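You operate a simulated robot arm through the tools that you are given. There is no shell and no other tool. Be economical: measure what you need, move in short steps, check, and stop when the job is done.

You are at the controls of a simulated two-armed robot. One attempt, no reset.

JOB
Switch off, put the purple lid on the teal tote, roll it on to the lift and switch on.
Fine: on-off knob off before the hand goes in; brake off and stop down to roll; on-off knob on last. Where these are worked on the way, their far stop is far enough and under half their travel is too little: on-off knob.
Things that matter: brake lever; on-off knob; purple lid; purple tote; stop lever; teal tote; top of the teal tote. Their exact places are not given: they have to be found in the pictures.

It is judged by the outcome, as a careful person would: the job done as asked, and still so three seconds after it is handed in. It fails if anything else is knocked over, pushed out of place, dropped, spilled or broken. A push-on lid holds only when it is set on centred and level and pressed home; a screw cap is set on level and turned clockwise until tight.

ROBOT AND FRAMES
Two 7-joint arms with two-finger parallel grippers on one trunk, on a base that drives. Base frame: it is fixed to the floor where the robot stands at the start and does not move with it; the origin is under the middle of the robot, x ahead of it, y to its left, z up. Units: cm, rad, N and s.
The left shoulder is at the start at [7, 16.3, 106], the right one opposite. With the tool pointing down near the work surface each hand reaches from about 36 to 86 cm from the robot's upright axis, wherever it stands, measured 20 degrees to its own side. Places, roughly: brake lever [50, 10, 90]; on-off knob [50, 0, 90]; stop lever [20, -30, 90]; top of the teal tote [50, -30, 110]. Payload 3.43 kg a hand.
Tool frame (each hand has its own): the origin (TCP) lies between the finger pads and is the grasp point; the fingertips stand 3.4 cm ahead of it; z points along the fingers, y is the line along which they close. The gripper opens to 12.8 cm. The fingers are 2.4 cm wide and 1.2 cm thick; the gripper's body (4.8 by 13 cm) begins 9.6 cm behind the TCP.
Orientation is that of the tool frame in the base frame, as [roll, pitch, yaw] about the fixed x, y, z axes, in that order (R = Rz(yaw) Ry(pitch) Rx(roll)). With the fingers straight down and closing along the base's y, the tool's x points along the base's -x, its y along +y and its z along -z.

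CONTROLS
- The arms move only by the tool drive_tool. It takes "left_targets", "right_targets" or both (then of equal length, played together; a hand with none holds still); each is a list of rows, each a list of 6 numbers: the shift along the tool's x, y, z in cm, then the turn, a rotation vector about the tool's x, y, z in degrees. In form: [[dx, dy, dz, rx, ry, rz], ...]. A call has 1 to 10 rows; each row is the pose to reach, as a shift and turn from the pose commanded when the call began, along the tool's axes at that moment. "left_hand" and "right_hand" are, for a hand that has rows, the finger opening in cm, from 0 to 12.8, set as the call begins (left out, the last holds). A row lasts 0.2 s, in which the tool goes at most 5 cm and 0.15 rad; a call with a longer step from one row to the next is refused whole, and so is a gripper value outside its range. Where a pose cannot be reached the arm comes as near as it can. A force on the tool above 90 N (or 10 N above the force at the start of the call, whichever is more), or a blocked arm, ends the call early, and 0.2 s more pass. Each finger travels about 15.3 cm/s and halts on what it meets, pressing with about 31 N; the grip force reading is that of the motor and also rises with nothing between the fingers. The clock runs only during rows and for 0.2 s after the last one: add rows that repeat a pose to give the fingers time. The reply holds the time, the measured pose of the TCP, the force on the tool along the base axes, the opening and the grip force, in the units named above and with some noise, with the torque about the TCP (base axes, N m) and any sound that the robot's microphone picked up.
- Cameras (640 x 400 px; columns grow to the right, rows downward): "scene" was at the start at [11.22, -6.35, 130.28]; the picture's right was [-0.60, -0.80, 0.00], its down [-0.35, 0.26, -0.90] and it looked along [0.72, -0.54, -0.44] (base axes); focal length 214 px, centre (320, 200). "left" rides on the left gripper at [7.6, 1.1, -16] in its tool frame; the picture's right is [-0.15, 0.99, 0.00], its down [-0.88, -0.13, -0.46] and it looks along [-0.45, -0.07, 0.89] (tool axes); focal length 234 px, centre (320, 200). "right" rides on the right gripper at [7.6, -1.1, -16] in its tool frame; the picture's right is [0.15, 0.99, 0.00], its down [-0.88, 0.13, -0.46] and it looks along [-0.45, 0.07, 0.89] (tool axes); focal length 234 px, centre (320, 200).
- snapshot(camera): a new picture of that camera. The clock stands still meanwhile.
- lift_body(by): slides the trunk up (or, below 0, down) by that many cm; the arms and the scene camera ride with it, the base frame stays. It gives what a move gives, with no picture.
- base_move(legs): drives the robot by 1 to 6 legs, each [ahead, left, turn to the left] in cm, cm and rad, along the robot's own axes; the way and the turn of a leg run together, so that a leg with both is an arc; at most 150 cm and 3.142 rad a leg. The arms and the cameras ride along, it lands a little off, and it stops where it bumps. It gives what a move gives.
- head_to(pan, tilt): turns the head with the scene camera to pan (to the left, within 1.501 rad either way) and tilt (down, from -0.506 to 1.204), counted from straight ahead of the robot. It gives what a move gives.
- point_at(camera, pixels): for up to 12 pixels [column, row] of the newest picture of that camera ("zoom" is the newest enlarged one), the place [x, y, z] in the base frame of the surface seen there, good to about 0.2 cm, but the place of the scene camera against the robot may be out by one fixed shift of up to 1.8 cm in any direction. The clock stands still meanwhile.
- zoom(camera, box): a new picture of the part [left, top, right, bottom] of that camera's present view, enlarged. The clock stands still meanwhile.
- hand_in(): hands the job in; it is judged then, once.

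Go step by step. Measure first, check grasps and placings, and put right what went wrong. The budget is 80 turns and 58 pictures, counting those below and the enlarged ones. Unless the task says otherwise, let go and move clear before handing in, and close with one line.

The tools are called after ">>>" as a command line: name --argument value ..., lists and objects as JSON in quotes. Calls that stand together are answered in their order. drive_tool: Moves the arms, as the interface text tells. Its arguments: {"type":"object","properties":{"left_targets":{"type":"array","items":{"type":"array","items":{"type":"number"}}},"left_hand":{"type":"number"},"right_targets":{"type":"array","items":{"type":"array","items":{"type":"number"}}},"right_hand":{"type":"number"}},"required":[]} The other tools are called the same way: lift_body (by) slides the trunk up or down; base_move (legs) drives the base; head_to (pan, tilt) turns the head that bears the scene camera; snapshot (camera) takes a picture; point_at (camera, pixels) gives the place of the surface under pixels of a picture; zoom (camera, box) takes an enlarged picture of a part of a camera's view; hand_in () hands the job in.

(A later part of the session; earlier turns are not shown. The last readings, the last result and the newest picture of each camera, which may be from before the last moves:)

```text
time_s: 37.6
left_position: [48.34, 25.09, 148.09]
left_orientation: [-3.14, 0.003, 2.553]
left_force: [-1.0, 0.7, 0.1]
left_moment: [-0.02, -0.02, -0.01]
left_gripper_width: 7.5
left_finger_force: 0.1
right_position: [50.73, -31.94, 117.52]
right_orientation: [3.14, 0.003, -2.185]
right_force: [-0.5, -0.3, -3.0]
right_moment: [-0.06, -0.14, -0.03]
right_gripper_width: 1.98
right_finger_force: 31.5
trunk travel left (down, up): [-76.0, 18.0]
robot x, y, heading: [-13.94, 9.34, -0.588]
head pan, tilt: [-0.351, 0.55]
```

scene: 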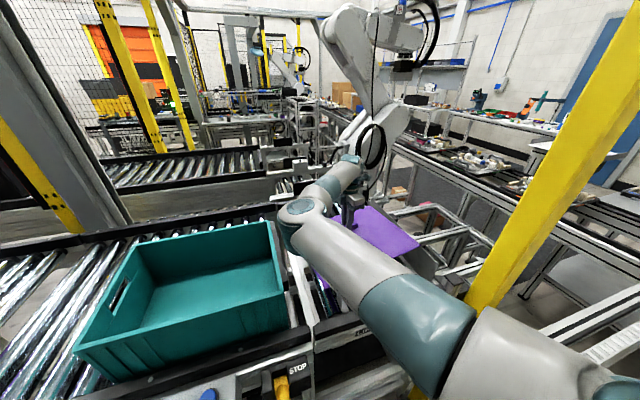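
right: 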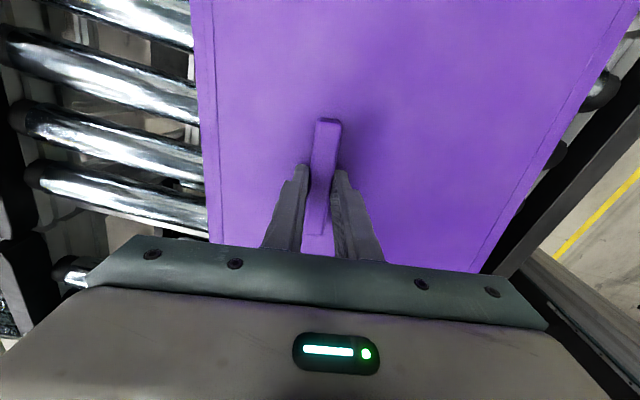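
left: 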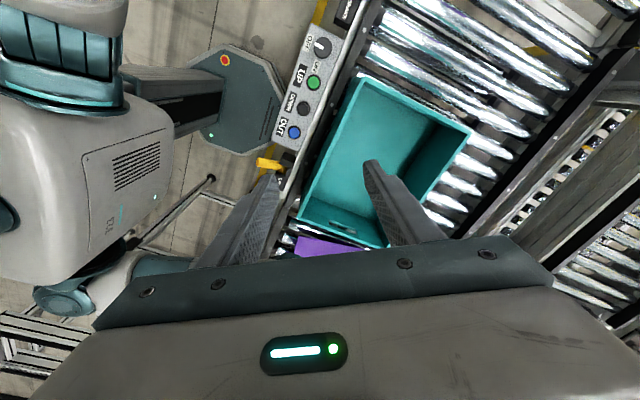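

>>> drive_tool --right_targets '[[-0.1, -2.2, 0, 0, 0, 0], [-0.2, -4.4, 1, 0, 0, 0], [-0.3, -6.6, 2.5, 0, 0, 0], [-0.3, -6.6, 3, 0, 0, 0]]'

>>> head_to --pan 0 --tilt 0.6

>>> snapshot --camera "scene"

>>> snapshot --camera "right"

>>> snapshot --camera "left"

```text
time_s: 38.6
left_position: [48.51, 25.24, 147.95]
left_orientation: [-3.14, 0.002, 2.555]
left_force: [0.4, 0.4, -1.6]
left_moment: [0.01, 0.06, 0.01]
left_gripper_width: 7.51
left_finger_force: 0.0
right_position: [52.22, -31.92, 115.42]
right_orientation: [3.138, 0.001, -2.186]
right_force: [-0.2, 0.0, -2.2]
right_moment: [-0.06, -0.09, 0.0]
right_gripper_width: 1.95
right_finger_force: 30.6
right hand out of reach, approached as far as the arm can: row 1, 2, 3, 4
trunk travel left (down, up): [-76.0, 18.0]
robot x, y, heading: [-14.17, 9.42, -0.588]
head pan, tilt: [-0.351, 0.55]
```

```text
time_s: 39.4
left_position: [48.52, 25.38, 148.05]
left_orientation: [-3.138, 0.002, 2.553]
left_force: [-0.8, -0.8, 1.1]
left_moment: [0.01, 0.0, 0.02]
left_gripper_width: 7.51
left_finger_force: 0.1
right_position: [52.21, -31.99, 115.49]
right_orientation: [3.141, 0.001, -2.185]
right_force: [0.0, 0.5, -4.7]
right_moment: [-0.06, -0.12, 0.0]
right_gripper_width: 1.97
right_finger_force: 30.8
trunk travel left (down, up): [-76.0, 18.0]
robot x, y, heading: [-14.52, 9.49, -0.59]
head pan, tilt: [0.0, 0.6]
```

```text
30 pictures are left
```

scene: 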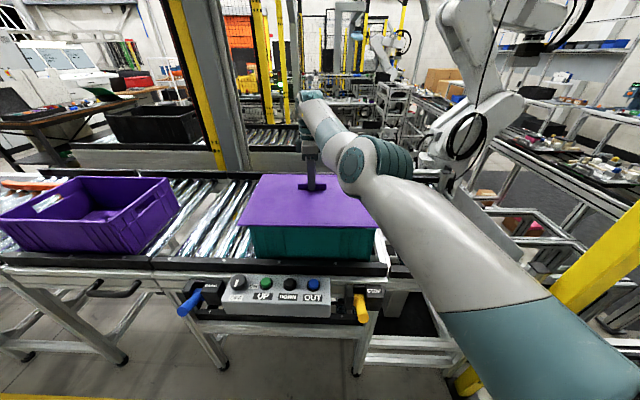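

```text
29 pictures are left
```

right: 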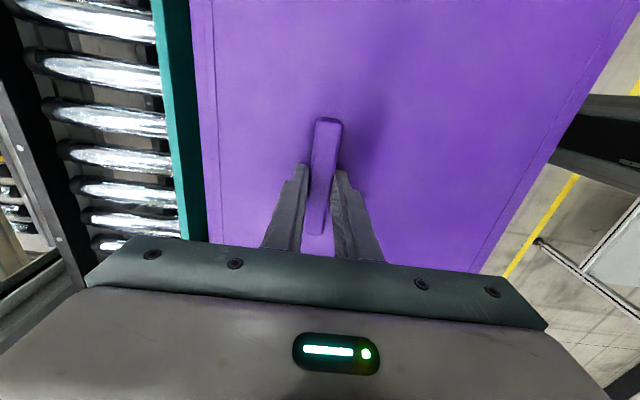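

```text
28 pictures are left
```

left: 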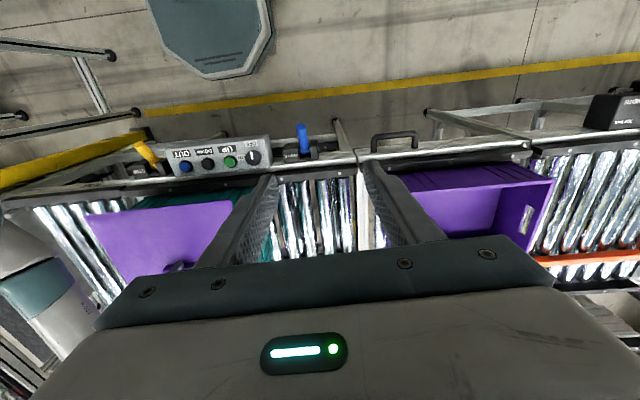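

The arm is near full stretch with the lid 5 cm short of its place. I'll close that with the base.

>>> base_move --legs '[[5.4, -0.7, 0]]'

>>> drive_tool --right_targets '[[0, 0, 0, 0, 0, 0]]'

>>> snapshot --camera "right"

```text
time_s: 40.4
left_position: [51.87, 22.46, 148.3]
left_orientation: [-3.138, 0.01, 2.556]
left_force: [-0.7, -0.2, 0.6]
left_moment: [-0.07, -0.12, 0.02]
left_gripper_width: 7.5
left_finger_force: 0.1
right_position: [55.73, -34.89, 115.92]
right_orientation: [-3.137, 0.0, -2.183]
right_force: [-1.4, 0.7, -2.6]
right_moment: [-0.15, -0.15, 0.02]
right_gripper_width: 1.94
right_finger_force: 30.8
trunk travel left (down, up): [-76.0, 18.0]
robot x, y, heading: [-10.08, 6.02, -0.592]
head pan, tilt: [0.0, 0.6]
```

```text
time_s: 40.8
left_position: [52.44, 21.95, 148.09]
left_orientation: [-3.139, 0.005, 2.555]
left_force: [-0.5, 1.2, 0.3]
left_moment: [-0.01, 0.0, -0.02]
left_gripper_width: 7.52
left_finger_force: 0.0
right_position: [56.24, -35.18, 115.46]
right_orientation: [-3.141, 0.001, -2.183]
right_force: [-1.0, 0.3, -3.4]
right_moment: [-0.1, -0.19, -0.03]
right_gripper_width: 1.97
right_finger_force: 31.3
trunk travel left (down, up): [-76.0, 18.0]
robot x, y, heading: [-10.21, 5.79, -0.59]
head pan, tilt: [0.0, 0.6]
```

```text
27 pictures are left
```

right: 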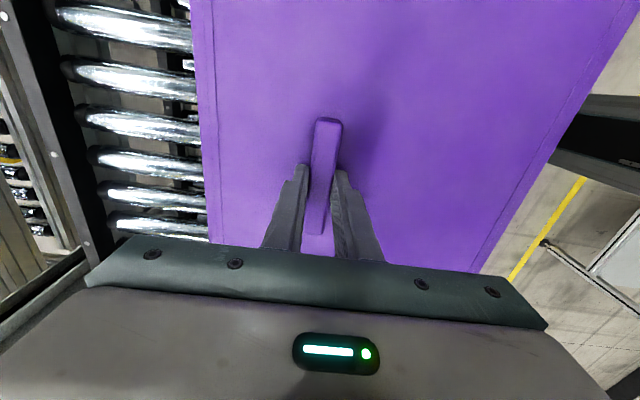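

TCP is within 0.3 cm of the planned place. I'll check the lid against the tote rim in the scene camera, where any fixed shift cancels.

>>> zoom --camera "scene" --box '[210, 130, 410, 290]'

>>> zoom --camera "left" --box '[60, 140, 280, 290]'

```text
2.50 times, centred on (310, 210) of scene
```

zoom: 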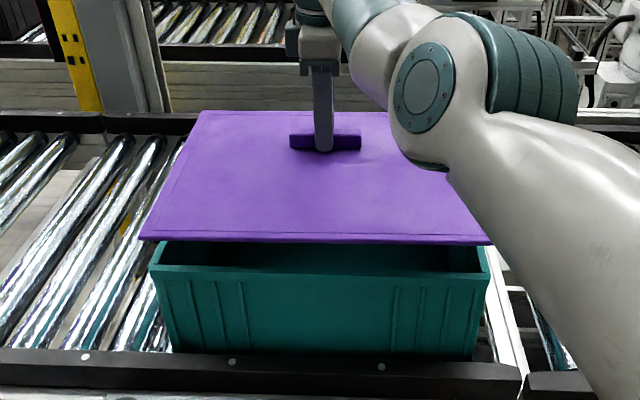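

```text
2.67 times, centred on (170, 215) of left
```

zoom: 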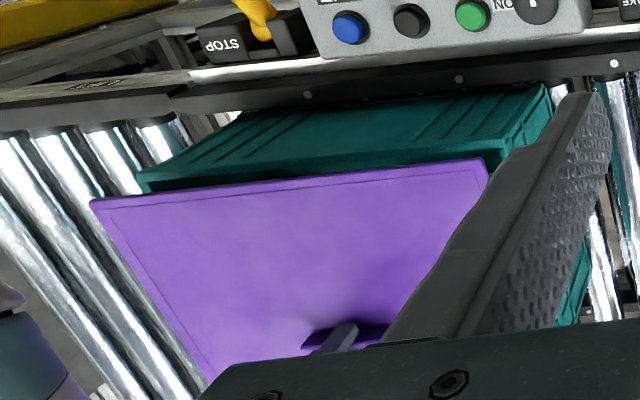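

>>> point_at --camera "zoom" --pixels '[[484, 161], [478, 163], [93, 206], [98, 207], [300, 183], [170, 340], [138, 172], [548, 88], [350, 100], [142, 184]]'

>>> zoom --camera "scene" --box '[210, 130, 410, 290]'

>>> point_at --camera "zoom" --pixels '[[141, 236], [488, 242], [203, 113], [300, 232], [151, 271], [490, 274], [160, 268], [480, 271], [153, 262], [486, 260], [143, 240], [380, 113]]'

```text
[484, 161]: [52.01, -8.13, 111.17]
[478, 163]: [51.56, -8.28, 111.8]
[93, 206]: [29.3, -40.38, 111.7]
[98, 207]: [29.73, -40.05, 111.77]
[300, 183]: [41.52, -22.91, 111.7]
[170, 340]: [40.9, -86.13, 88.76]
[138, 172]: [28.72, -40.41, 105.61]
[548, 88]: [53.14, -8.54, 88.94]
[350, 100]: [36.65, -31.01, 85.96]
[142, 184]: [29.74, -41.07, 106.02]
```

```text
2.50 times, centred on (310, 210) of scene
```

zoom: 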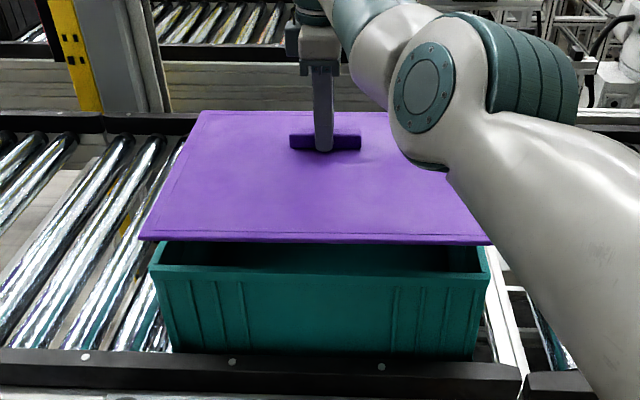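

```text
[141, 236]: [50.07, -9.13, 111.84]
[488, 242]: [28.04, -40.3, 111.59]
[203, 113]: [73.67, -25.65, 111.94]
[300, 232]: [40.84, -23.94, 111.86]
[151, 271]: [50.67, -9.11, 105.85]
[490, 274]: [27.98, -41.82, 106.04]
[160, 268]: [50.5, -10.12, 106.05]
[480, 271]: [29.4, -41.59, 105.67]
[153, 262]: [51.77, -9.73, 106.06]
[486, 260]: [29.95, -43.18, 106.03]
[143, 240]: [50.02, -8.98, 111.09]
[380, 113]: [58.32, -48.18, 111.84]
```

Both cameras say the lid is about 0.3 cm too far left along the rail and 0.4 cm too near; yaw agrees. I'll correct this and lower by 3.5 cm.

>>> drive_tool --right_targets '[[0.15, -0.2, 0, 0, 0, 0], [0.3, -0.4, 1, 0, 0, 0], [0.3, -0.4, 2.5, 0, 0, 0], [0.3, -0.4, 3.5, 0, 0, 0], [0.3, -0.4, 3.5, 0, 0, 0]]'

>>> zoom --camera "scene" --box '[210, 130, 410, 290]'

>>> point_at --camera "zoom" --pixels '[[144, 250], [488, 258], [300, 245], [151, 271], [490, 274], [160, 268], [480, 271], [205, 130]]'

```text
time_s: 42.0
left_position: [52.52, 21.95, 148.08]
left_orientation: [-3.138, 0.004, 2.554]
left_force: [-0.1, -0.2, -0.5]
left_moment: [-0.02, 0.01, -0.03]
left_gripper_width: 7.49
left_finger_force: 0.1
right_position: [56.23, -35.69, 111.94]
right_orientation: [3.141, 0.002, -2.183]
right_force: [-0.5, -0.2, -4.0]
right_moment: [-0.11, -0.14, 0.0]
right_gripper_width: 1.94
right_finger_force: 31.2
trunk travel left (down, up): [-76.0, 18.0]
robot x, y, heading: [-10.02, 5.99, -0.594]
head pan, tilt: [0.0, 0.6]
```

```text
2.50 times, centred on (310, 210) of scene
```

zoom: 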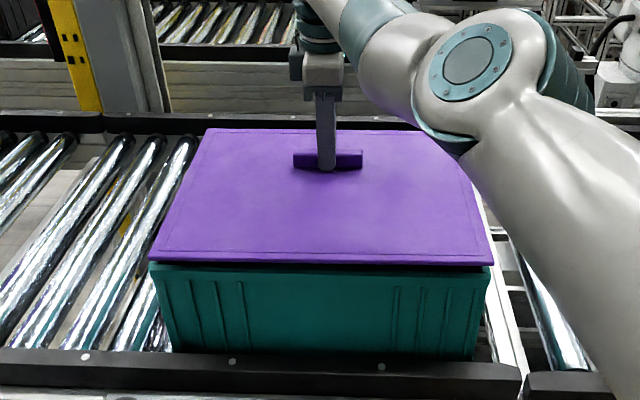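

```text
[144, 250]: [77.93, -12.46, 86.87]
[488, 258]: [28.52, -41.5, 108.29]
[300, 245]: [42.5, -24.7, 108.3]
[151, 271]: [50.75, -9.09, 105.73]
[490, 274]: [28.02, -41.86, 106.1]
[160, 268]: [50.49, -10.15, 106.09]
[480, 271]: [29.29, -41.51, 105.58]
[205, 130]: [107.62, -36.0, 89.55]
```

Lid and rim edges line up (left 150 against 150, right 492 against 490). Lowering slowly to contact.

>>> drive_tool --right_targets '[[0, 0, 0.4, 0, 0, 0], [0, 0, 0.8, 0, 0, 0], [0, 0, 1.1, 0, 0, 0], [0, 0, 1.4, 0, 0, 0], [0, 0, 1.6, 0, 0, 0]]'

>>> zoom --camera "scene" --box '[210, 130, 410, 290]'

```text
time_s: 43.2
left_position: [52.44, 21.98, 147.98]
left_orientation: [-3.139, 0.003, 2.555]
left_force: [-0.7, -0.3, -0.1]
left_moment: [0.0, 0.0, 0.0]
left_gripper_width: 7.49
left_finger_force: 0.3
right_position: [56.41, -35.84, 110.5]
right_orientation: [-3.141, 0.0, -2.186]
right_force: [4.6, -1.8, 5.5]
right_moment: [-0.13, 0.11, -0.34]
right_gripper_width: 1.97
right_finger_force: 30.8
trunk travel left (down, up): [-76.0, 18.0]
robot x, y, heading: [-10.17, 6.17, -0.591]
head pan, tilt: [0.0, 0.6]
```

```text
2.50 times, centred on (310, 210) of scene
```

zoom: 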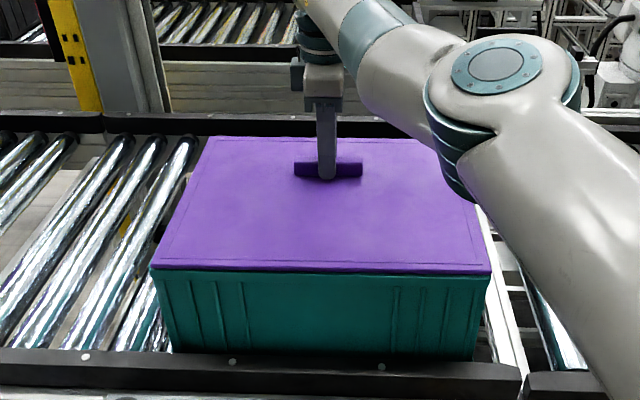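

>>> point_at --camera "zoom" --pixels '[[155, 264], [485, 267], [215, 140], [410, 143], [320, 260], [300, 220], [151, 272], [490, 275], [152, 267], [489, 270]]'

>>> drive_tool --right_targets '[[0, 0, 0, 0, 0, 0], [0, 0, 0, 0, 0, 0], [0, 0, 0, 0, 0, 0], [0, 0, -2, 0, 0, 0], [0, 0, -5, 0, 0, 0]]' --right_hand 5

>>> snapshot --camera "right"

```text
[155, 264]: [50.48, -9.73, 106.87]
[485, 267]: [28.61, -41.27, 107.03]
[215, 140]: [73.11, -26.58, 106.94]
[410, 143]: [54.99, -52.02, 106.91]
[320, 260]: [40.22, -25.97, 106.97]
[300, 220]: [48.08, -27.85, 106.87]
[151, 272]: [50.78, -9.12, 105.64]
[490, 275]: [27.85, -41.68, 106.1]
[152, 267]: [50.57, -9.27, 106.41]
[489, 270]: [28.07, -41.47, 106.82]
```

```text
time_s: 44.4
left_position: [52.52, 22.23, 148.0]
left_orientation: [-3.139, 0.005, 2.554]
left_force: [-1.4, 0.0, 0.3]
left_moment: [0.02, -0.02, 0.0]
left_gripper_width: 7.5
left_finger_force: 0.1
right_position: [55.91, -35.63, 115.43]
right_orientation: [-3.139, 0.002, -2.183]
right_force: [-0.7, -0.1, -0.6]
right_moment: [-0.02, -0.01, 0.02]
right_gripper_width: 5.0
right_finger_force: 0.1
trunk travel left (down, up): [-76.0, 18.0]
robot x, y, heading: [-10.44, 5.69, -0.591]
head pan, tilt: [0.0, 0.6]
```

```text
21 pictures are left
```

right: 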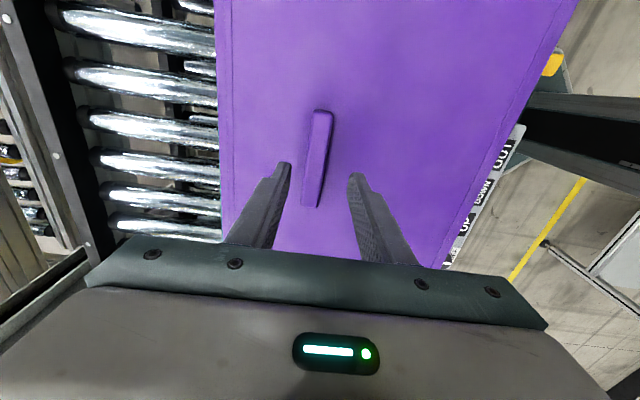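

The lid sits level at z 106.9 on all four corners, released. I'll close the fingers and move over the lid's middle to press it home.

>>> drive_tool --right_targets '[[0, 1, -1, 0, 0, 0], [0, 2, -1, 0, 0, 0], [0, 3, -1, 0, 0, 0], [0, 4, -1, 0, 0, 0], [0, 4, -1, 0, 0, 0]]' --right_hand 0

```text
time_s: 45.6
left_position: [52.38, 22.02, 148.04]
left_orientation: [-3.137, 0.004, 2.555]
left_force: [0.7, -0.3, 0.5]
left_moment: [0.01, 0.04, 0.0]
left_gripper_width: 7.48
left_finger_force: 0.2
right_position: [55.94, -34.25, 116.86]
right_orientation: [3.139, 0.002, -2.183]
right_force: [0.1, -0.2, 0.9]
right_moment: [-0.01, 0.03, 0.01]
right_gripper_width: 0.0
right_finger_force: 31.7
right hand out of reach, approached as far as the arm can: row 2, 3, 4, 5
trunk travel left (down, up): [-76.0, 18.0]
robot x, y, heading: [-10.5, 5.62, -0.59]
head pan, tilt: [0.0, 0.6]
```

The wrist turn limits it again; pressing needs no particular yaw, so I'll turn the hand back to its natural yaw while raised.

>>> drive_tool --right_targets '[[0, 0, -2, 0, 0, 8.5], [0, 0, -3, 0, 0, 17], [0, 0, -3, 0, 0, 25.5], [0, 0, -3, 0, 0, 34], [0, 0, -3, 0, 0, 42.5], [0, 0, -3, 0, 0, 51], [0, 0, -3, 0, 0, 59.5], [0, 0, -3, 0, 0, 68], [0, 0, -3, 0, 0, 76.5], [0, 0, -3, 0, 0, 85]]'

```text
time_s: 47.8
left_position: [52.45, 21.93, 147.98]
left_orientation: [-3.14, 0.005, 2.555]
left_force: [0.0, 0.9, -0.5]
left_moment: [-0.01, -0.02, 0.01]
left_gripper_width: 7.52
left_finger_force: 0.0
right_position: [51.27, -43.3, 120.57]
right_orientation: [3.139, -0.001, 2.679]
right_force: [0.3, -0.4, 0.8]
right_moment: [-0.02, 0.01, 0.01]
right_gripper_width: 0.01
right_finger_force: 30.9
right hand out of reach, approached as far as the arm can: row 4, 5, 6, 7, 8, 9, 10
trunk travel left (down, up): [-76.0, 18.0]
robot x, y, heading: [-9.97, 5.67, -0.585]
head pan, tilt: [0.0, 0.6]
```

>>> drive_tool --right_targets '[[1, 3.3, 0, 0, 0, 0], [2, 6.6, 0, 0, 0, 0], [3.1, 9.9, 0, 0, 0, 0], [3.1, 9.9, 2, 0, 0, 0]]'

```text
time_s: 48.8
left_position: [52.46, 21.94, 147.99]
left_orientation: [-3.141, 0.002, 2.555]
left_force: [0.7, -0.4, 0.3]
left_moment: [0.02, 0.02, -0.02]
left_gripper_width: 7.5
left_finger_force: 0.0
right_position: [51.5, -43.29, 120.74]
right_orientation: [3.137, 0.0, 2.683]
right_force: [-0.2, 0.2, -0.9]
right_moment: [0.02, 0.02, 0.03]
right_gripper_width: 0.0
right_finger_force: 31.3
right hand out of reach, approached as far as the arm can: row 1, 2, 3, 4
trunk travel left (down, up): [-76.0, 18.0]
robot x, y, heading: [-10.19, 6.01, -0.595]
head pan, tilt: [0.0, 0.6]
```

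>>> drive_tool --right_targets '[[3, 0, 0, 0, 0, 0], [6, 0, 0, 0, 0, 0], [10, 0, 0, 0, 0, 0], [14, 0, 0, 0, 0, 0], [18, 0, 0, 0, 0, 0]]'

>>> snapshot --camera "scene"

```text
time_s: 50.0
left_position: [52.37, 22.04, 148.11]
left_orientation: [-3.141, 0.003, 2.555]
left_force: [0.1, 0.4, -0.5]
left_moment: [0.01, 0.05, 0.0]
left_gripper_width: 7.46
left_finger_force: 0.1
right_position: [50.77, -43.71, 121.81]
right_orientation: [3.14, -0.001, 2.681]
right_force: [0.0, 0.2, -0.1]
right_moment: [0.04, -0.02, -0.02]
right_gripper_width: 0.0
right_finger_force: 31.0
right hand out of reach, approached as far as the arm can: row 1, 2, 3, 4, 5
trunk travel left (down, up): [-76.0, 18.0]
robot x, y, heading: [-10.4, 5.94, -0.587]
head pan, tilt: [0.0, 0.6]
```

```text
20 pictures are left
```

scene: 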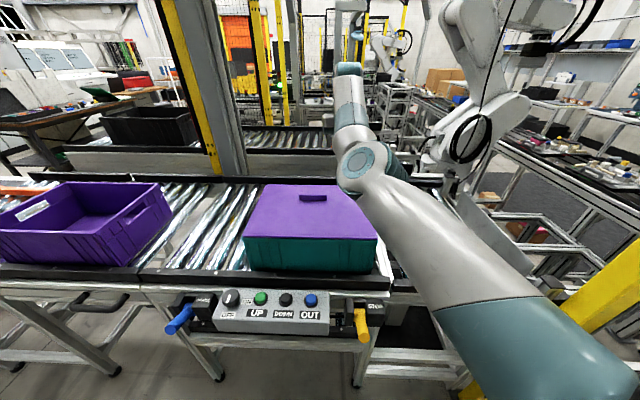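

The right arm is caught with its elbow stretched low. I'll free it by moving out to the right, where it worked before, and then drawing back.

>>> drive_tool --right_targets '[[0, -4, 0, 0, 0, 0], [0, -8, 0, 0, 0, 0], [1, -12, 0, 0, 0, 0], [3, -16, 0, 0, 0, 0], [6, -20, 0, 0, 0, 0], [10, -22, 0, 0, 0, 0], [14, -24, 0, 0, 0, 0], [18, -25, 0, 0, 0, 0]]'

```text
time_s: 51.8
left_position: [52.46, 21.78, 148.06]
left_orientation: [-3.139, 0.006, 2.555]
left_force: [-0.2, 0.3, 0.3]
left_moment: [0.04, -0.03, 0.02]
left_gripper_width: 7.49
left_finger_force: 0.1
right_position: [24.75, -59.16, 121.7]
right_orientation: [-3.14, 0.004, 2.683]
right_force: [-0.5, 0.2, 0.0]
right_moment: [-0.01, -0.02, 0.04]
right_gripper_width: 0.0
right_finger_force: 30.3
right hand out of reach, approached as far as the arm can: row 7, 8
trunk travel left (down, up): [-76.0, 18.0]
robot x, y, heading: [-10.64, 5.65, -0.593]
head pan, tilt: [0.0, 0.6]
```

It's getting free. I'll bring it all the way back to its starting posture relative to the robot, to recover the elbow.

>>> drive_tool --right_targets '[[0, 0, -4, 0, 0, 1], [1, 0, -8, 0, 0, 2], [3, -0.5, -12, 0, 0, 3], [6, -1, -16, 0, 0, 4], [9, -1.5, -20, 0, 0, 5], [12.5, -2, -23, 0, 0, 6], [16, -2.5, -26, 0, 0, 7], [20, -3, -29, 0, 0, 7.6], [23.5, -3.5, -32, 0, 0, 7.6], [27, -3.7, -35, 0, 0, 7.6]]'

>>> snapshot --camera "scene"

```text
refused: row 4 steps farther than a row can; nothing moved
```

```text
19 pictures are left
```

scene: 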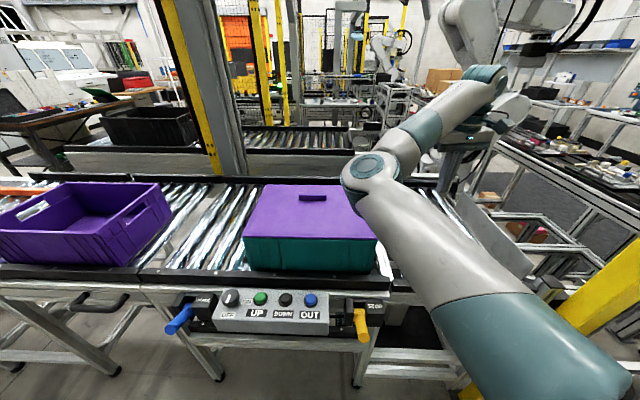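

>>> drive_tool --right_targets '[[0, 0, -4, 0, 0, 1], [1, 0, -8, 0, 0, 2], [3, -0.5, -12, 0, 0, 3], [5.5, -1, -15.5, 0, 0, 4], [8.5, -1.5, -19, 0, 0, 5], [11.5, -2, -22.5, 0, 0, 6], [14.5, -2.5, -26, 0, 0, 7], [18, -3, -29, 0, 0, 7.6], [21.5, -3.5, -32, 0, 0, 7.6], [25, -3.7, -34, 0, 0, 7.6]]'

```text
time_s: 54.0
left_position: [52.31, 22.01, 148.13]
left_orientation: [-3.139, 0.007, 2.555]
left_force: [-0.2, -0.2, 0.4]
left_moment: [0.01, -0.01, -0.04]
left_gripper_width: 7.5
left_finger_force: 0.1
right_position: [0.25, -51.17, 155.93]
right_orientation: [-3.141, 0.005, 2.552]
right_force: [0.0, 0.0, -0.3]
right_moment: [-0.02, -0.03, 0.0]
right_gripper_width: 0.0
right_finger_force: 30.9
trunk travel left (down, up): [-76.0, 18.0]
robot x, y, heading: [-10.4, 6.04, -0.588]
head pan, tilt: [0.0, 0.6]
```

The right arm is free again. I'll drive a bit ahead and left so the lid is well within the right hand's reach, and lower the trunk a little.

>>> base_move --legs '[[6, 15, 0]]'

>>> lift_body --by -12

```text
time_s: 55.4
left_position: [65.38, 30.95, 148.24]
left_orientation: [3.14, 0.005, 2.556]
left_force: [0.0, -1.0, 0.2]
left_moment: [0.08, -0.01, -0.04]
left_gripper_width: 7.49
left_finger_force: 0.1
right_position: [13.55, -42.65, 155.73]
right_orientation: [3.135, -0.001, 2.552]
right_force: [-1.0, -0.3, 0.2]
right_moment: [-0.01, -0.06, -0.01]
right_gripper_width: 0.0
right_finger_force: 30.9
trunk travel left (down, up): [-76.0, 18.0]
robot x, y, heading: [2.95, 14.81, -0.588]
head pan, tilt: [0.0, 0.6]
```

```text
time_s: 56.9
left_position: [65.59, 31.16, 136.09]
left_orientation: [-3.14, 0.005, 2.555]
left_force: [-0.4, 0.4, 0.7]
left_moment: [0.01, 0.01, 0.01]
left_gripper_width: 7.49
left_finger_force: 0.0
right_position: [13.92, -42.5, 143.73]
right_orientation: [3.139, 0.001, 2.551]
right_force: [-0.3, 0.4, -0.3]
right_moment: [0.02, -0.02, -0.04]
right_gripper_width: 0.01
right_finger_force: 30.6
trunk travel left (down, up): [-64.0, 30.0]
robot x, y, heading: [3.09, 14.99, -0.587]
head pan, tilt: [0.0, 0.6]
```

>>> drive_tool --right_targets '[[-2.7, 2.95, 1.5, 0, 0, 0], [-5.4, 5.9, 3, 0, 0, 0], [-8.1, 8.85, 5, 0, 0, 0], [-10.8, 11.8, 7, 0, 0, 0], [-13.5, 14.75, 9, 0, 0, 0], [-16.2, 17.7, 11, 0, 0, 0], [-18.9, 20.65, 13, 0, 0, 0], [-21.6, 23.6, 15, 0, 0, 0], [-24.3, 26.5, 17, 0, 0, 0], [-27.1, 29.5, 19, 0, 0, 0]]'

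```text
time_s: 59.3
left_position: [65.59, 31.25, 136.12]
left_orientation: [-3.14, 0.006, 2.557]
left_force: [-0.6, 1.3, 1.0]
left_moment: [-0.03, -0.04, 0.01]
left_gripper_width: 7.51
left_finger_force: 0.1
right_position: [51.15, -37.53, 126.04]
right_orientation: [3.065, -0.002, 2.492]
right_force: [-0.5, -0.2, 0.2]
right_moment: [0.01, -0.03, 0.04]
right_gripper_width: 0.0
right_finger_force: 31.5
right hand out of reach, approached as far as the arm can: row 9, 10
trunk travel left (down, up): [-64.0, 30.0]
robot x, y, heading: [3.22, 14.87, -0.589]
head pan, tilt: [0.0, 0.6]
stopped in row 10 (right hand): the arm was blocked; the commanded pose is now the measured one
```

The hand stopped 4.7 cm short and tilted a little. I'll ease back and level, then shift the base to the left.

>>> drive_tool --right_targets '[[0, -2, 0, 2, 0, -1.5], [0, -4, 0, 4.4, 0, -3.4], [0, -4, 0, 4.4, 0, -3.4]]'

>>> base_move --legs '[[-1, 8.5, 0]]'

>>> snapshot --camera "scene"

```text
time_s: 60.1
left_position: [65.74, 31.11, 136.0]
left_orientation: [-3.14, 0.003, 2.554]
left_force: [-0.2, 0.4, 0.2]
left_moment: [-0.01, 0.0, -0.01]
left_gripper_width: 7.51
left_finger_force: 0.1
right_position: [48.21, -41.91, 125.76]
right_orientation: [3.112, 0.001, 2.532]
right_force: [0.5, 0.4, 0.5]
right_moment: [-0.01, 0.0, 0.01]
right_gripper_width: 0.0
right_finger_force: 30.9
trunk travel left (down, up): [-64.0, 30.0]
robot x, y, heading: [2.76, 14.75, -0.593]
head pan, tilt: [0.0, 0.6]
```

```text
time_s: 61.2
left_position: [69.47, 38.43, 136.11]
left_orientation: [-3.141, 0.005, 2.557]
left_force: [1.0, -0.4, 0.5]
left_moment: [-0.01, -0.03, 0.0]
left_gripper_width: 7.51
left_finger_force: 0.1
right_position: [51.8, -34.73, 125.68]
right_orientation: [3.115, -0.002, 2.527]
right_force: [0.8, -0.1, -0.2]
right_moment: [-0.02, 0.0, -0.02]
right_gripper_width: 0.0
right_finger_force: 30.9
trunk travel left (down, up): [-64.0, 30.0]
robot x, y, heading: [7.18, 22.76, -0.588]
head pan, tilt: [0.0, 0.6]
```

```text
18 pictures are left
```

scene: 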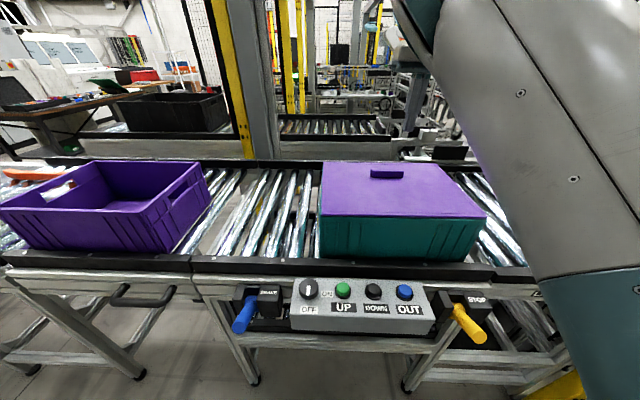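

The arm is now in a good posture. I'll go over the lid's middle and down to just above it.

>>> drive_tool --right_targets '[[0, 0.8, 3, 0.8, 0, 0], [0, 1.6, 7, 1.5, 0, 0], [0, 1.6, 11, 1.5, 0, 0], [0, 1.6, 14, 1.5, 0, 0], [0, 1.6, 14.4, 1.5, 0, 0]]'

```text
time_s: 62.4
left_position: [69.25, 39.2, 136.14]
left_orientation: [-3.135, 0.009, 2.555]
left_force: [0.1, -0.1, -0.5]
left_moment: [0.0, 0.0, 0.0]
left_gripper_width: 7.51
left_finger_force: 0.0
right_position: [51.14, -34.8, 110.14]
right_orientation: [3.123, -0.024, 2.48]
right_force: [0.9, 13.1, 44.3]
right_moment: [0.11, -0.37, 0.37]
right_gripper_width: 0.0
right_finger_force: 30.8
trunk travel left (down, up): [-64.0, 30.0]
robot x, y, heading: [6.61, 22.54, -0.591]
head pan, tilt: [0.0, 0.6]
```

It is already pressing with 44 N, 2.4 cm right of the middle. I'll rise a bit, recentre and see.

>>> drive_tool --right_targets '[[0, 0, -2, 0, 0, 0], [0, 1.3, -3, 0.5, 0.7, -1], [0, 2.6, -3, 1, 1.3, -3], [0, 2.6, -3, 1, 1.3, -3]]'

```text
time_s: 63.6
left_position: [69.56, 38.54, 135.97]
left_orientation: [-3.138, 0.006, 2.557]
left_force: [-0.5, -0.4, -0.2]
left_moment: [0.01, -0.03, 0.0]
left_gripper_width: 7.5
left_finger_force: 0.1
right_position: [53.05, -33.4, 111.01]
right_orientation: [3.128, -0.081, 2.535]
right_force: [0.9, -0.1, -0.3]
right_moment: [0.0, 0.05, -0.03]
right_gripper_width: 0.03
right_finger_force: 31.0
trunk travel left (down, up): [-64.0, 30.0]
robot x, y, heading: [6.87, 22.54, -0.589]
head pan, tilt: [0.0, 0.6]
stopped in row 4 (right hand): the arm was blocked; the commanded pose is now the measured one
```

Now at (53.05,-33.4), close to the middle. Pressing down in small steps.

>>> drive_tool --right_targets '[[0, 0, 0.5, 0, 0, 0], [0, 0, 1, 0, 0, 0], [0, 0, 1.4, 0, 0, 0], [0, 0, 1.8, 0, 0, 0], [0, 0, 2.2, 0, 0, 0], [0, 0, 2.6, 0, 0, 0]]'

>>> zoom --camera "scene" --box '[300, 140, 520, 277]'

>>> point_at --camera "zoom" --pixels '[[70, 215], [510, 215], [80, 70], [380, 75], [250, 150], [60, 240], [530, 245]]'

```text
time_s: 64.9
left_position: [69.23, 39.38, 136.14]
left_orientation: [-3.137, 0.009, 2.557]
left_force: [0.0, 0.2, -0.3]
left_moment: [0.0, 0.0, 0.0]
left_gripper_width: 7.49
left_finger_force: 0.1
right_position: [52.39, -34.21, 110.22]
right_orientation: [3.111, -0.053, 2.514]
right_force: [2.2, 19.2, 40.5]
right_moment: [0.33, -0.39, 0.03]
right_gripper_width: 0.0
right_finger_force: 31.3
trunk travel left (down, up): [-64.0, 30.0]
robot x, y, heading: [6.61, 22.91, -0.588]
head pan, tilt: [0.0, 0.6]
stopped in row 6 (right hand): the force on the tool passed its limit (the readings are from after the stop); the commanded pose is now the measured one
```

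```text
2.91 times, centred on (410, 208) of scene
```

zoom: 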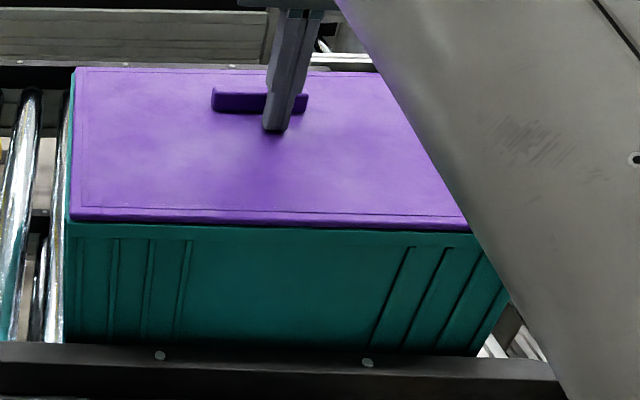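

```text
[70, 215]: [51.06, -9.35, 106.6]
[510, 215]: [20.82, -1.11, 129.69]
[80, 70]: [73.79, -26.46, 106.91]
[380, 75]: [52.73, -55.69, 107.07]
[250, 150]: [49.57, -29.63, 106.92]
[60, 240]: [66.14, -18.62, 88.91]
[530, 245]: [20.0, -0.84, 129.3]
```

The press went past 90 N near the middle; the lid top reads 106.9. I'll rise and look closely at the lid's edges against the rim.

>>> drive_tool --right_targets '[[0, 0, -2, 0, 0, 0], [0, -1, -6, 0, 0, 0], [2, -3, -9, 0, 1, 0], [5, -5, -12, 0, 2, 0], [8, -7, -15, 0, 3, 0]]'

>>> snapshot --camera "right"

>>> zoom --camera "scene" --box '[300, 140, 520, 277]'

>>> point_at --camera "zoom" --pixels '[[72, 219], [68, 224], [78, 72], [75, 68], [200, 224], [200, 229], [400, 226], [400, 232], [465, 220], [64, 225]]'

```text
time_s: 66.1
left_position: [69.53, 38.76, 136.2]
left_orientation: [-3.141, 0.006, 2.556]
left_force: [-0.1, 0.5, -0.1]
left_moment: [-0.04, 0.02, 0.02]
left_gripper_width: 7.49
left_finger_force: 0.1
right_position: [41.35, -37.76, 124.61]
right_orientation: [3.084, -0.118, 2.497]
right_force: [0.3, -0.2, 0.1]
right_moment: [-0.01, -0.05, 0.03]
right_gripper_width: 0.02
right_finger_force: 31.0
trunk travel left (down, up): [-64.0, 30.0]
robot x, y, heading: [7.15, 22.76, -0.588]
head pan, tilt: [0.0, 0.6]
```

```text
16 pictures are left
```

right: 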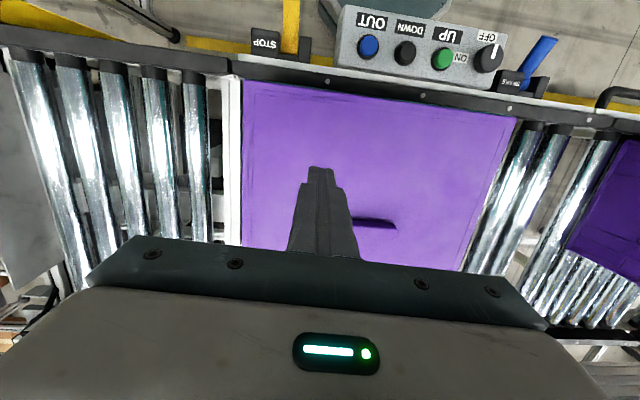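

```text
2.91 times, centred on (410, 208) of scene
```

zoom: 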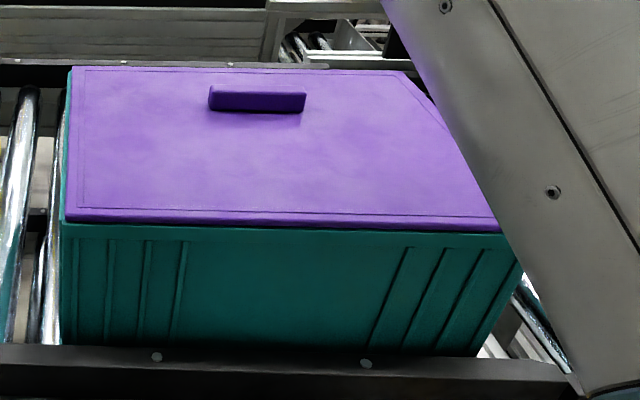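

```text
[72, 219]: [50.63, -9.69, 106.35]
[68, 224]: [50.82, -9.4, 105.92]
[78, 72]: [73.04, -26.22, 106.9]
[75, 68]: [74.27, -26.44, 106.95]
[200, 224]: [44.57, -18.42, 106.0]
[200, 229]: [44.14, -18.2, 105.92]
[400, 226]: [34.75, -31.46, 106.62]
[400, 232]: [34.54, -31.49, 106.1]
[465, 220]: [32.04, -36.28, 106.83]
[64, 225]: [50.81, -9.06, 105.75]
```

The lid lies flush, all edges within about 0.3 cm of the rim, no gap. Next the levers: both rise about 27° outward, so the far position is downward. I'll bring the right hand over the stop lever and the left over the brake lever, closed.

>>> drive_tool --right_targets '[[3, -0.5, 0, 0, -1, 0], [7, -1, 0, 1, -2, -1], [11, -2, 1, 2, -3.5, -2], [15, -3, 2, 3.3, -5, -3], [19, -4, 4, 3.3, -6.8, -3], [22, -5, 7, 3.3, -6.8, -3], [22.6, -6, 11, 3.3, -6.8, -3], [22.6, -6, 15, 3.3, -6.8, -3], [22.6, -6, 18, 3.3, -6.8, -3], [22.6, -6, 19, 3.3, -6.8, -3]]' --left_targets '[[0.4, -3, 2, 0, 0, 0], [0.8, -6, 4, 0, 0, 0], [1.3, -9, 7, 0, 0, 0], [1.7, -12, 10, 0, 0, 0], [2.1, -15, 13, 0, 0, 0], [2.6, -18, 16, 0, 0, 0], [3, -21, 19, 0, 0, 0], [3.4, -24, 22, 0, 0, 0], [3.8, -27, 24, 0, 0, 0], [4.3, -29.9, 26, 0, 0, 0]]' --left_hand 0

>>> snapshot --camera "scene"

```text
time_s: 66.6
left_position: [67.26, 35.53, 133.43]
left_orientation: [-3.14, 0.001, 2.555]
left_force: [0.4, -0.4, -1.0]
left_moment: [0.0, -0.01, -0.03]
left_gripper_width: 0.0
left_finger_force: 30.8
right_position: [38.62, -36.78, 113.2]
right_orientation: [3.117, -0.323, 2.485]
right_force: [0.1, 0.3, -0.9]
right_moment: [0.01, -0.02, -0.06]
right_gripper_width: 0.0
right_finger_force: 31.3
trunk travel left (down, up): [-64.0, 30.0]
robot x, y, heading: [6.9, 22.36, -0.588]
head pan, tilt: [0.0, 0.6]
stopped in row 2 (right hand): the arm was blocked; the commanded pose is now the measured one
```

```text
14 pictures are left
```

scene: 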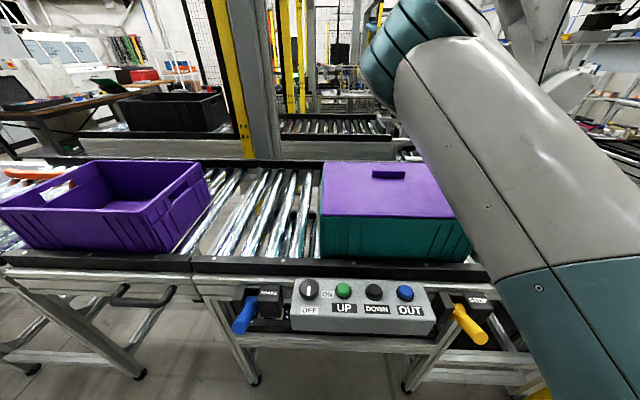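

The right arm jammed again as it drew in across the body and tilted low. I'll raise it, level it and move it out to the right.

>>> drive_tool --right_targets '[[1.5, 0, -3, 0, 0, 0], [3, -2, -6, 0, 0, 0], [4, -5, -9, 0, 0, 0], [5, -8, -12, 0, -4, 0], [6, -12, -14, 0, -8, 0], [7, -16, -15, 0, -12, 0], [8, -20, -15, 0, -16, 0], [8, -23, -15, 0, -18, 0]]'

```text
time_s: 68.4
left_position: [66.98, 35.69, 133.53]
left_orientation: [-3.141, 0.003, 2.554]
left_force: [-0.2, -0.9, -0.3]
left_moment: [-0.02, -0.02, 0.01]
left_gripper_width: 0.0
left_finger_force: 30.4
right_position: [22.0, -53.4, 129.45]
right_orientation: [3.116, -0.006, 2.483]
right_force: [-0.5, -0.1, -0.1]
right_moment: [-0.01, -0.01, -0.01]
right_gripper_width: 0.02
right_finger_force: 31.4
trunk travel left (down, up): [-64.0, 30.0]
robot x, y, heading: [6.76, 22.03, -0.592]
head pan, tilt: [0.0, 0.6]
```

Recovered and level. Now the right hand to above the stop lever, drawing in high and then down; the left toward the brake lever at the same time.

>>> drive_tool --right_targets '[[3, 0, 0, 0, 0, 0], [6.5, 0, 0, 0, 0, 0], [10, 1, 1, 0.5, 0, -1], [13, 4, 2, 1, 0, -2], [15.5, 7, 4, 1.5, 0, -3], [17.5, 10, 6.5, 1.5, 0, -3.5], [19, 13, 9.5, 1.5, 0, -3.5], [19, 16, 13, 1.5, 0, -3.5], [19, 18, 17, 1.5, 0, -3.5], [19, 19, 21, 1.5, 0, -3.5]]' --left_targets '[[0.3, -2.5, 2, 0, 0, 0], [0.6, -5, 4, 0, 0, 0], [1, -7.5, 6, 0, 0, 0], [1.3, -10, 8, 0, 0, 0], [1.7, -12.5, 10, 0, 0, 0], [2.1, -15, 12, 0, 0, 0], [2.6, -18, 14, 0, 0, 0], [3, -21, 17, 0, 0, 0], [3.4, -23.5, 20, 0, 0, 0], [3.8, -25.8, 23, 0, 0, 0]]'

>>> snapshot --camera "scene"

```text
time_s: 70.6
left_position: [49.71, 16.16, 110.62]
left_orientation: [-3.14, 0.004, 2.555]
left_force: [-0.3, -0.4, 1.0]
left_moment: [-0.01, 0.01, 0.0]
left_gripper_width: 0.0
left_finger_force: 30.9
right_position: [15.88, -27.71, 109.22]
right_orientation: [-3.14, -0.007, 2.541]
right_force: [0.6, -0.1, 0.2]
right_moment: [0.03, 0.0, 0.01]
right_gripper_width: 0.02
right_finger_force: 30.9
right hand out of reach, approached as far as the arm can: row 8, 9, 10
trunk travel left (down, up): [-64.0, 30.0]
robot x, y, heading: [7.13, 23.03, -0.59]
head pan, tilt: [0.0, 0.6]
```

```text
13 pictures are left
```

scene: 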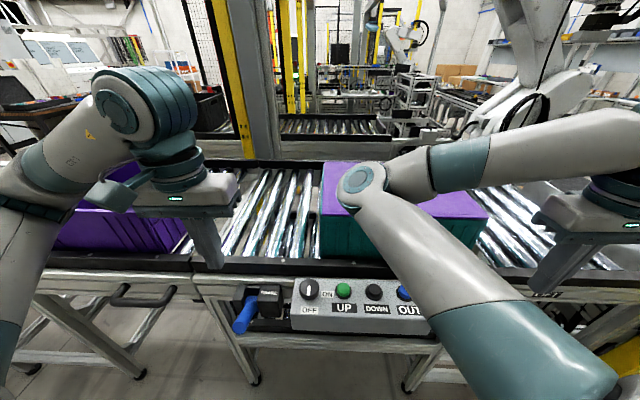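

Both hands are in place, though the right elbow hangs near the lid, so I won't lower the trunk. The left hand is right over the brake lever; pushing it down now.

>>> drive_tool --left_targets '[[0, 0, 4, 0, 0, 0], [0, 0, 8, 0, 0, 0], [0, 0, 12, 0, 0, 0], [0, 0, 16, 0, 0, 0], [0, 0, 19, 0, 0, 0], [0, 0, 21.5, 0, 0, 0], [0, 0, 24, 0, 0, 0], [0, 0, 26.5, 0, 0, 0], [0, 0, 29, 0, 0, 0], [0, 0, 31, 0, 0, 0]]'

>>> snapshot --camera "left"

```text
time_s: 72.5
left_position: [49.51, 16.4, 84.37]
left_orientation: [-3.133, 0.018, 2.55]
left_force: [-22.0, 18.5, 41.5]
left_moment: [-0.04, 0.51, 0.57]
left_gripper_width: 0.0
left_finger_force: 31.0
right_position: [15.63, -27.33, 109.29]
right_orientation: [-3.138, -0.007, 2.546]
right_force: [-0.3, 0.2, -0.1]
right_moment: [0.03, 0.04, 0.01]
right_gripper_width: 0.0
right_finger_force: 31.1
trunk travel left (down, up): [-64.0, 30.0]
robot x, y, heading: [6.63, 22.43, -0.586]
head pan, tilt: [0.0, 0.6]
stopped in row 9 (left hand): the force on the tool passed its limit (the readings are from after the stop); the commanded pose is now the measured one
```

```text
12 pictures are left
```

left: 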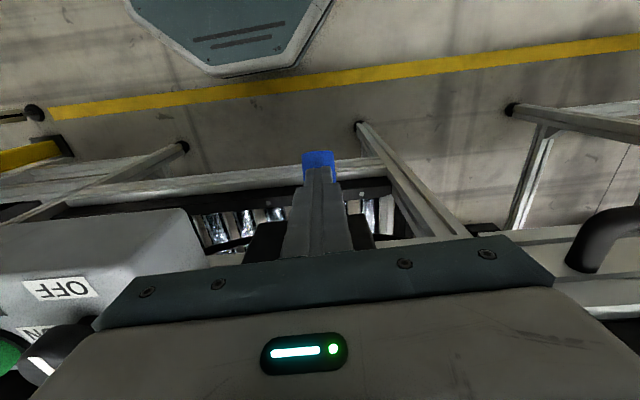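

The brake lever went down about 6 cm to a firm stop, with its slope now downward. I'll raise the left hand, check the lever, and measure how high the right elbow is over the lid before driving.

>>> drive_tool --left_targets '[[0, 0, -3, 0, 0, 0], [0, 0, -7, 0, 0, 0], [0, 0, -12, 0, 0, 0], [0, 0, -17, 0, 0, 0], [0, 0, -22, 0, 0, 0], [0, 0, -27, 0, 0, 0], [0, 0, -31, 0, 0, 0]]'

>>> point_at --camera "scene" --pixels '[[350, 190], [365, 185], [365, 210], [395, 170], [400, 235], [440, 220], [420, 195], [430, 160]]'

>>> snapshot --camera "left"

```text
time_s: 74.1
left_position: [49.39, 16.74, 115.16]
left_orientation: [-3.136, 0.016, 2.554]
left_force: [-1.0, 0.0, -0.8]
left_moment: [-0.02, 0.01, 0.05]
left_gripper_width: 0.0
left_finger_force: 30.8
right_position: [15.64, -27.59, 109.24]
right_orientation: [-3.139, -0.006, 2.545]
right_force: [-0.3, -0.4, 0.0]
right_moment: [-0.03, -0.02, -0.02]
right_gripper_width: 0.02
right_finger_force: 31.2
trunk travel left (down, up): [-64.0, 30.0]
robot x, y, heading: [6.72, 22.25, -0.59]
head pan, tilt: [0.0, 0.6]
```

```text
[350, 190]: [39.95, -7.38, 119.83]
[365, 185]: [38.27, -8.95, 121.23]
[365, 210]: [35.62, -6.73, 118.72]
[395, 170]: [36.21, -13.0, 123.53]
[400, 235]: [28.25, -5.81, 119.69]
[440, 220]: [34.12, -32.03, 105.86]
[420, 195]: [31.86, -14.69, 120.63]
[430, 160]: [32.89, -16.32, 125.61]
```

```text
11 pictures are left
```

left: 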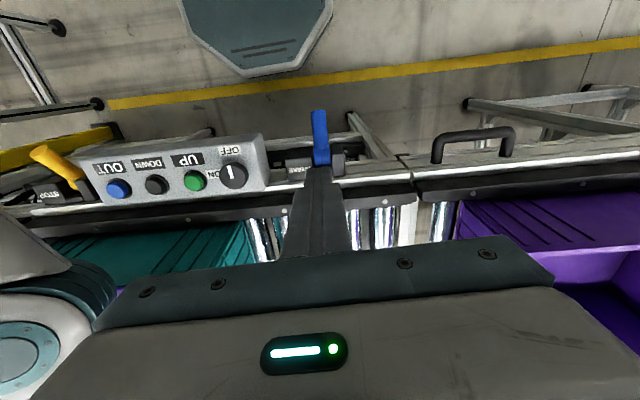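

The brake lever now points down (321,140) and stays. For the stop lever I'll back the base 8 cm so the right hand has room, then bring it over the lever.

>>> base_move --legs '[[-8, 3, 0]]'

>>> drive_tool --right_targets '[[-2.5, 0, 0, 0, 0, 0], [-5, 0, 1, 0, 0, 0], [-7.5, -0.3, 3, 0, 0, 0], [-9.9, -0.7, 6, 0, 0, 0], [-9.9, -0.7, 10, 0, 0, 0]]'

>>> snapshot --camera "scene"

```text
time_s: 75.2
left_position: [44.74, 23.67, 115.11]
left_orientation: [-3.136, 0.019, 2.554]
left_force: [-0.1, -0.6, -0.2]
left_moment: [-0.02, -0.04, -0.01]
left_gripper_width: 0.0
left_finger_force: 30.9
right_position: [10.91, -20.58, 109.25]
right_orientation: [-3.141, -0.007, 2.544]
right_force: [-1.3, 0.5, 0.8]
right_moment: [-0.04, -0.04, 0.04]
right_gripper_width: 0.01
right_finger_force: 31.0
trunk travel left (down, up): [-64.0, 30.0]
robot x, y, heading: [2.21, 29.26, -0.587]
head pan, tilt: [0.0, 0.6]
```

```text
time_s: 76.4
left_position: [44.65, 23.77, 115.01]
left_orientation: [-3.137, 0.017, 2.553]
left_force: [-0.1, -0.1, -0.9]
left_moment: [-0.01, 0.02, -0.01]
left_gripper_width: 0.02
left_finger_force: 31.1
right_position: [17.59, -29.0, 99.42]
right_orientation: [-3.141, -0.007, 2.544]
right_force: [0.5, -0.5, 0.3]
right_moment: [-0.02, -0.02, 0.01]
right_gripper_width: 0.03
right_finger_force: 30.7
right hand out of reach, approached as far as the arm can: row 1, 2, 3, 4, 5
trunk travel left (down, up): [-64.0, 30.0]
robot x, y, heading: [2.08, 29.57, -0.587]
head pan, tilt: [0.0, 0.6]
```

```text
10 pictures are left
```

scene: 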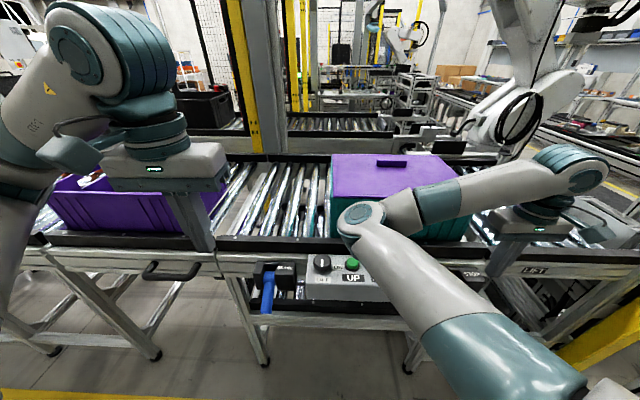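

Right hand is 2.4 cm to the right of the stop lever's line, at the right n. A small base shift left, then push down.

>>> base_move --legs '[[0, 2.5, 0]]'

>>> drive_tool --right_targets '[[0, 0, 3, 0, 0, 0], [0, 0, 6, 0, 0, 0], [0, 0, 8, 0, 0, 0]]'

>>> snapshot --camera "right"

```text
time_s: 77.2
left_position: [45.93, 25.48, 115.07]
left_orientation: [-3.137, 0.018, 2.551]
left_force: [-0.3, -0.8, -0.2]
left_moment: [0.04, -0.04, 0.0]
left_gripper_width: 0.0
left_finger_force: 31.1
right_position: [18.66, -27.2, 99.39]
right_orientation: [3.14, -0.007, 2.544]
right_force: [0.2, -0.5, -0.1]
right_moment: [0.03, 0.01, 0.01]
right_gripper_width: 0.01
right_finger_force: 31.1
trunk travel left (down, up): [-64.0, 30.0]
robot x, y, heading: [3.37, 31.53, -0.591]
head pan, tilt: [0.0, 0.6]
```

```text
time_s: 78.0
left_position: [45.95, 25.79, 115.16]
left_orientation: [-3.134, 0.019, 2.551]
left_force: [-0.5, -0.6, -1.2]
left_moment: [-0.01, -0.03, -0.01]
left_gripper_width: 0.0
left_finger_force: 31.1
right_position: [18.45, -27.2, 91.66]
right_orientation: [-3.141, -0.005, 2.543]
right_force: [-3.1, 2.6, 7.7]
right_moment: [0.12, 0.16, -0.04]
right_gripper_width: 0.0
right_finger_force: 31.4
right hand out of reach, approached as far as the arm can: row 2, 3
trunk travel left (down, up): [-64.0, 30.0]
robot x, y, heading: [3.53, 31.42, -0.594]
head pan, tilt: [0.0, 0.6]
```

```text
9 pictures are left
```

right: 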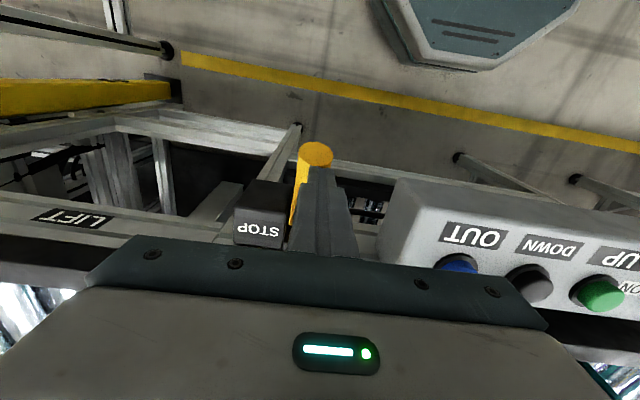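

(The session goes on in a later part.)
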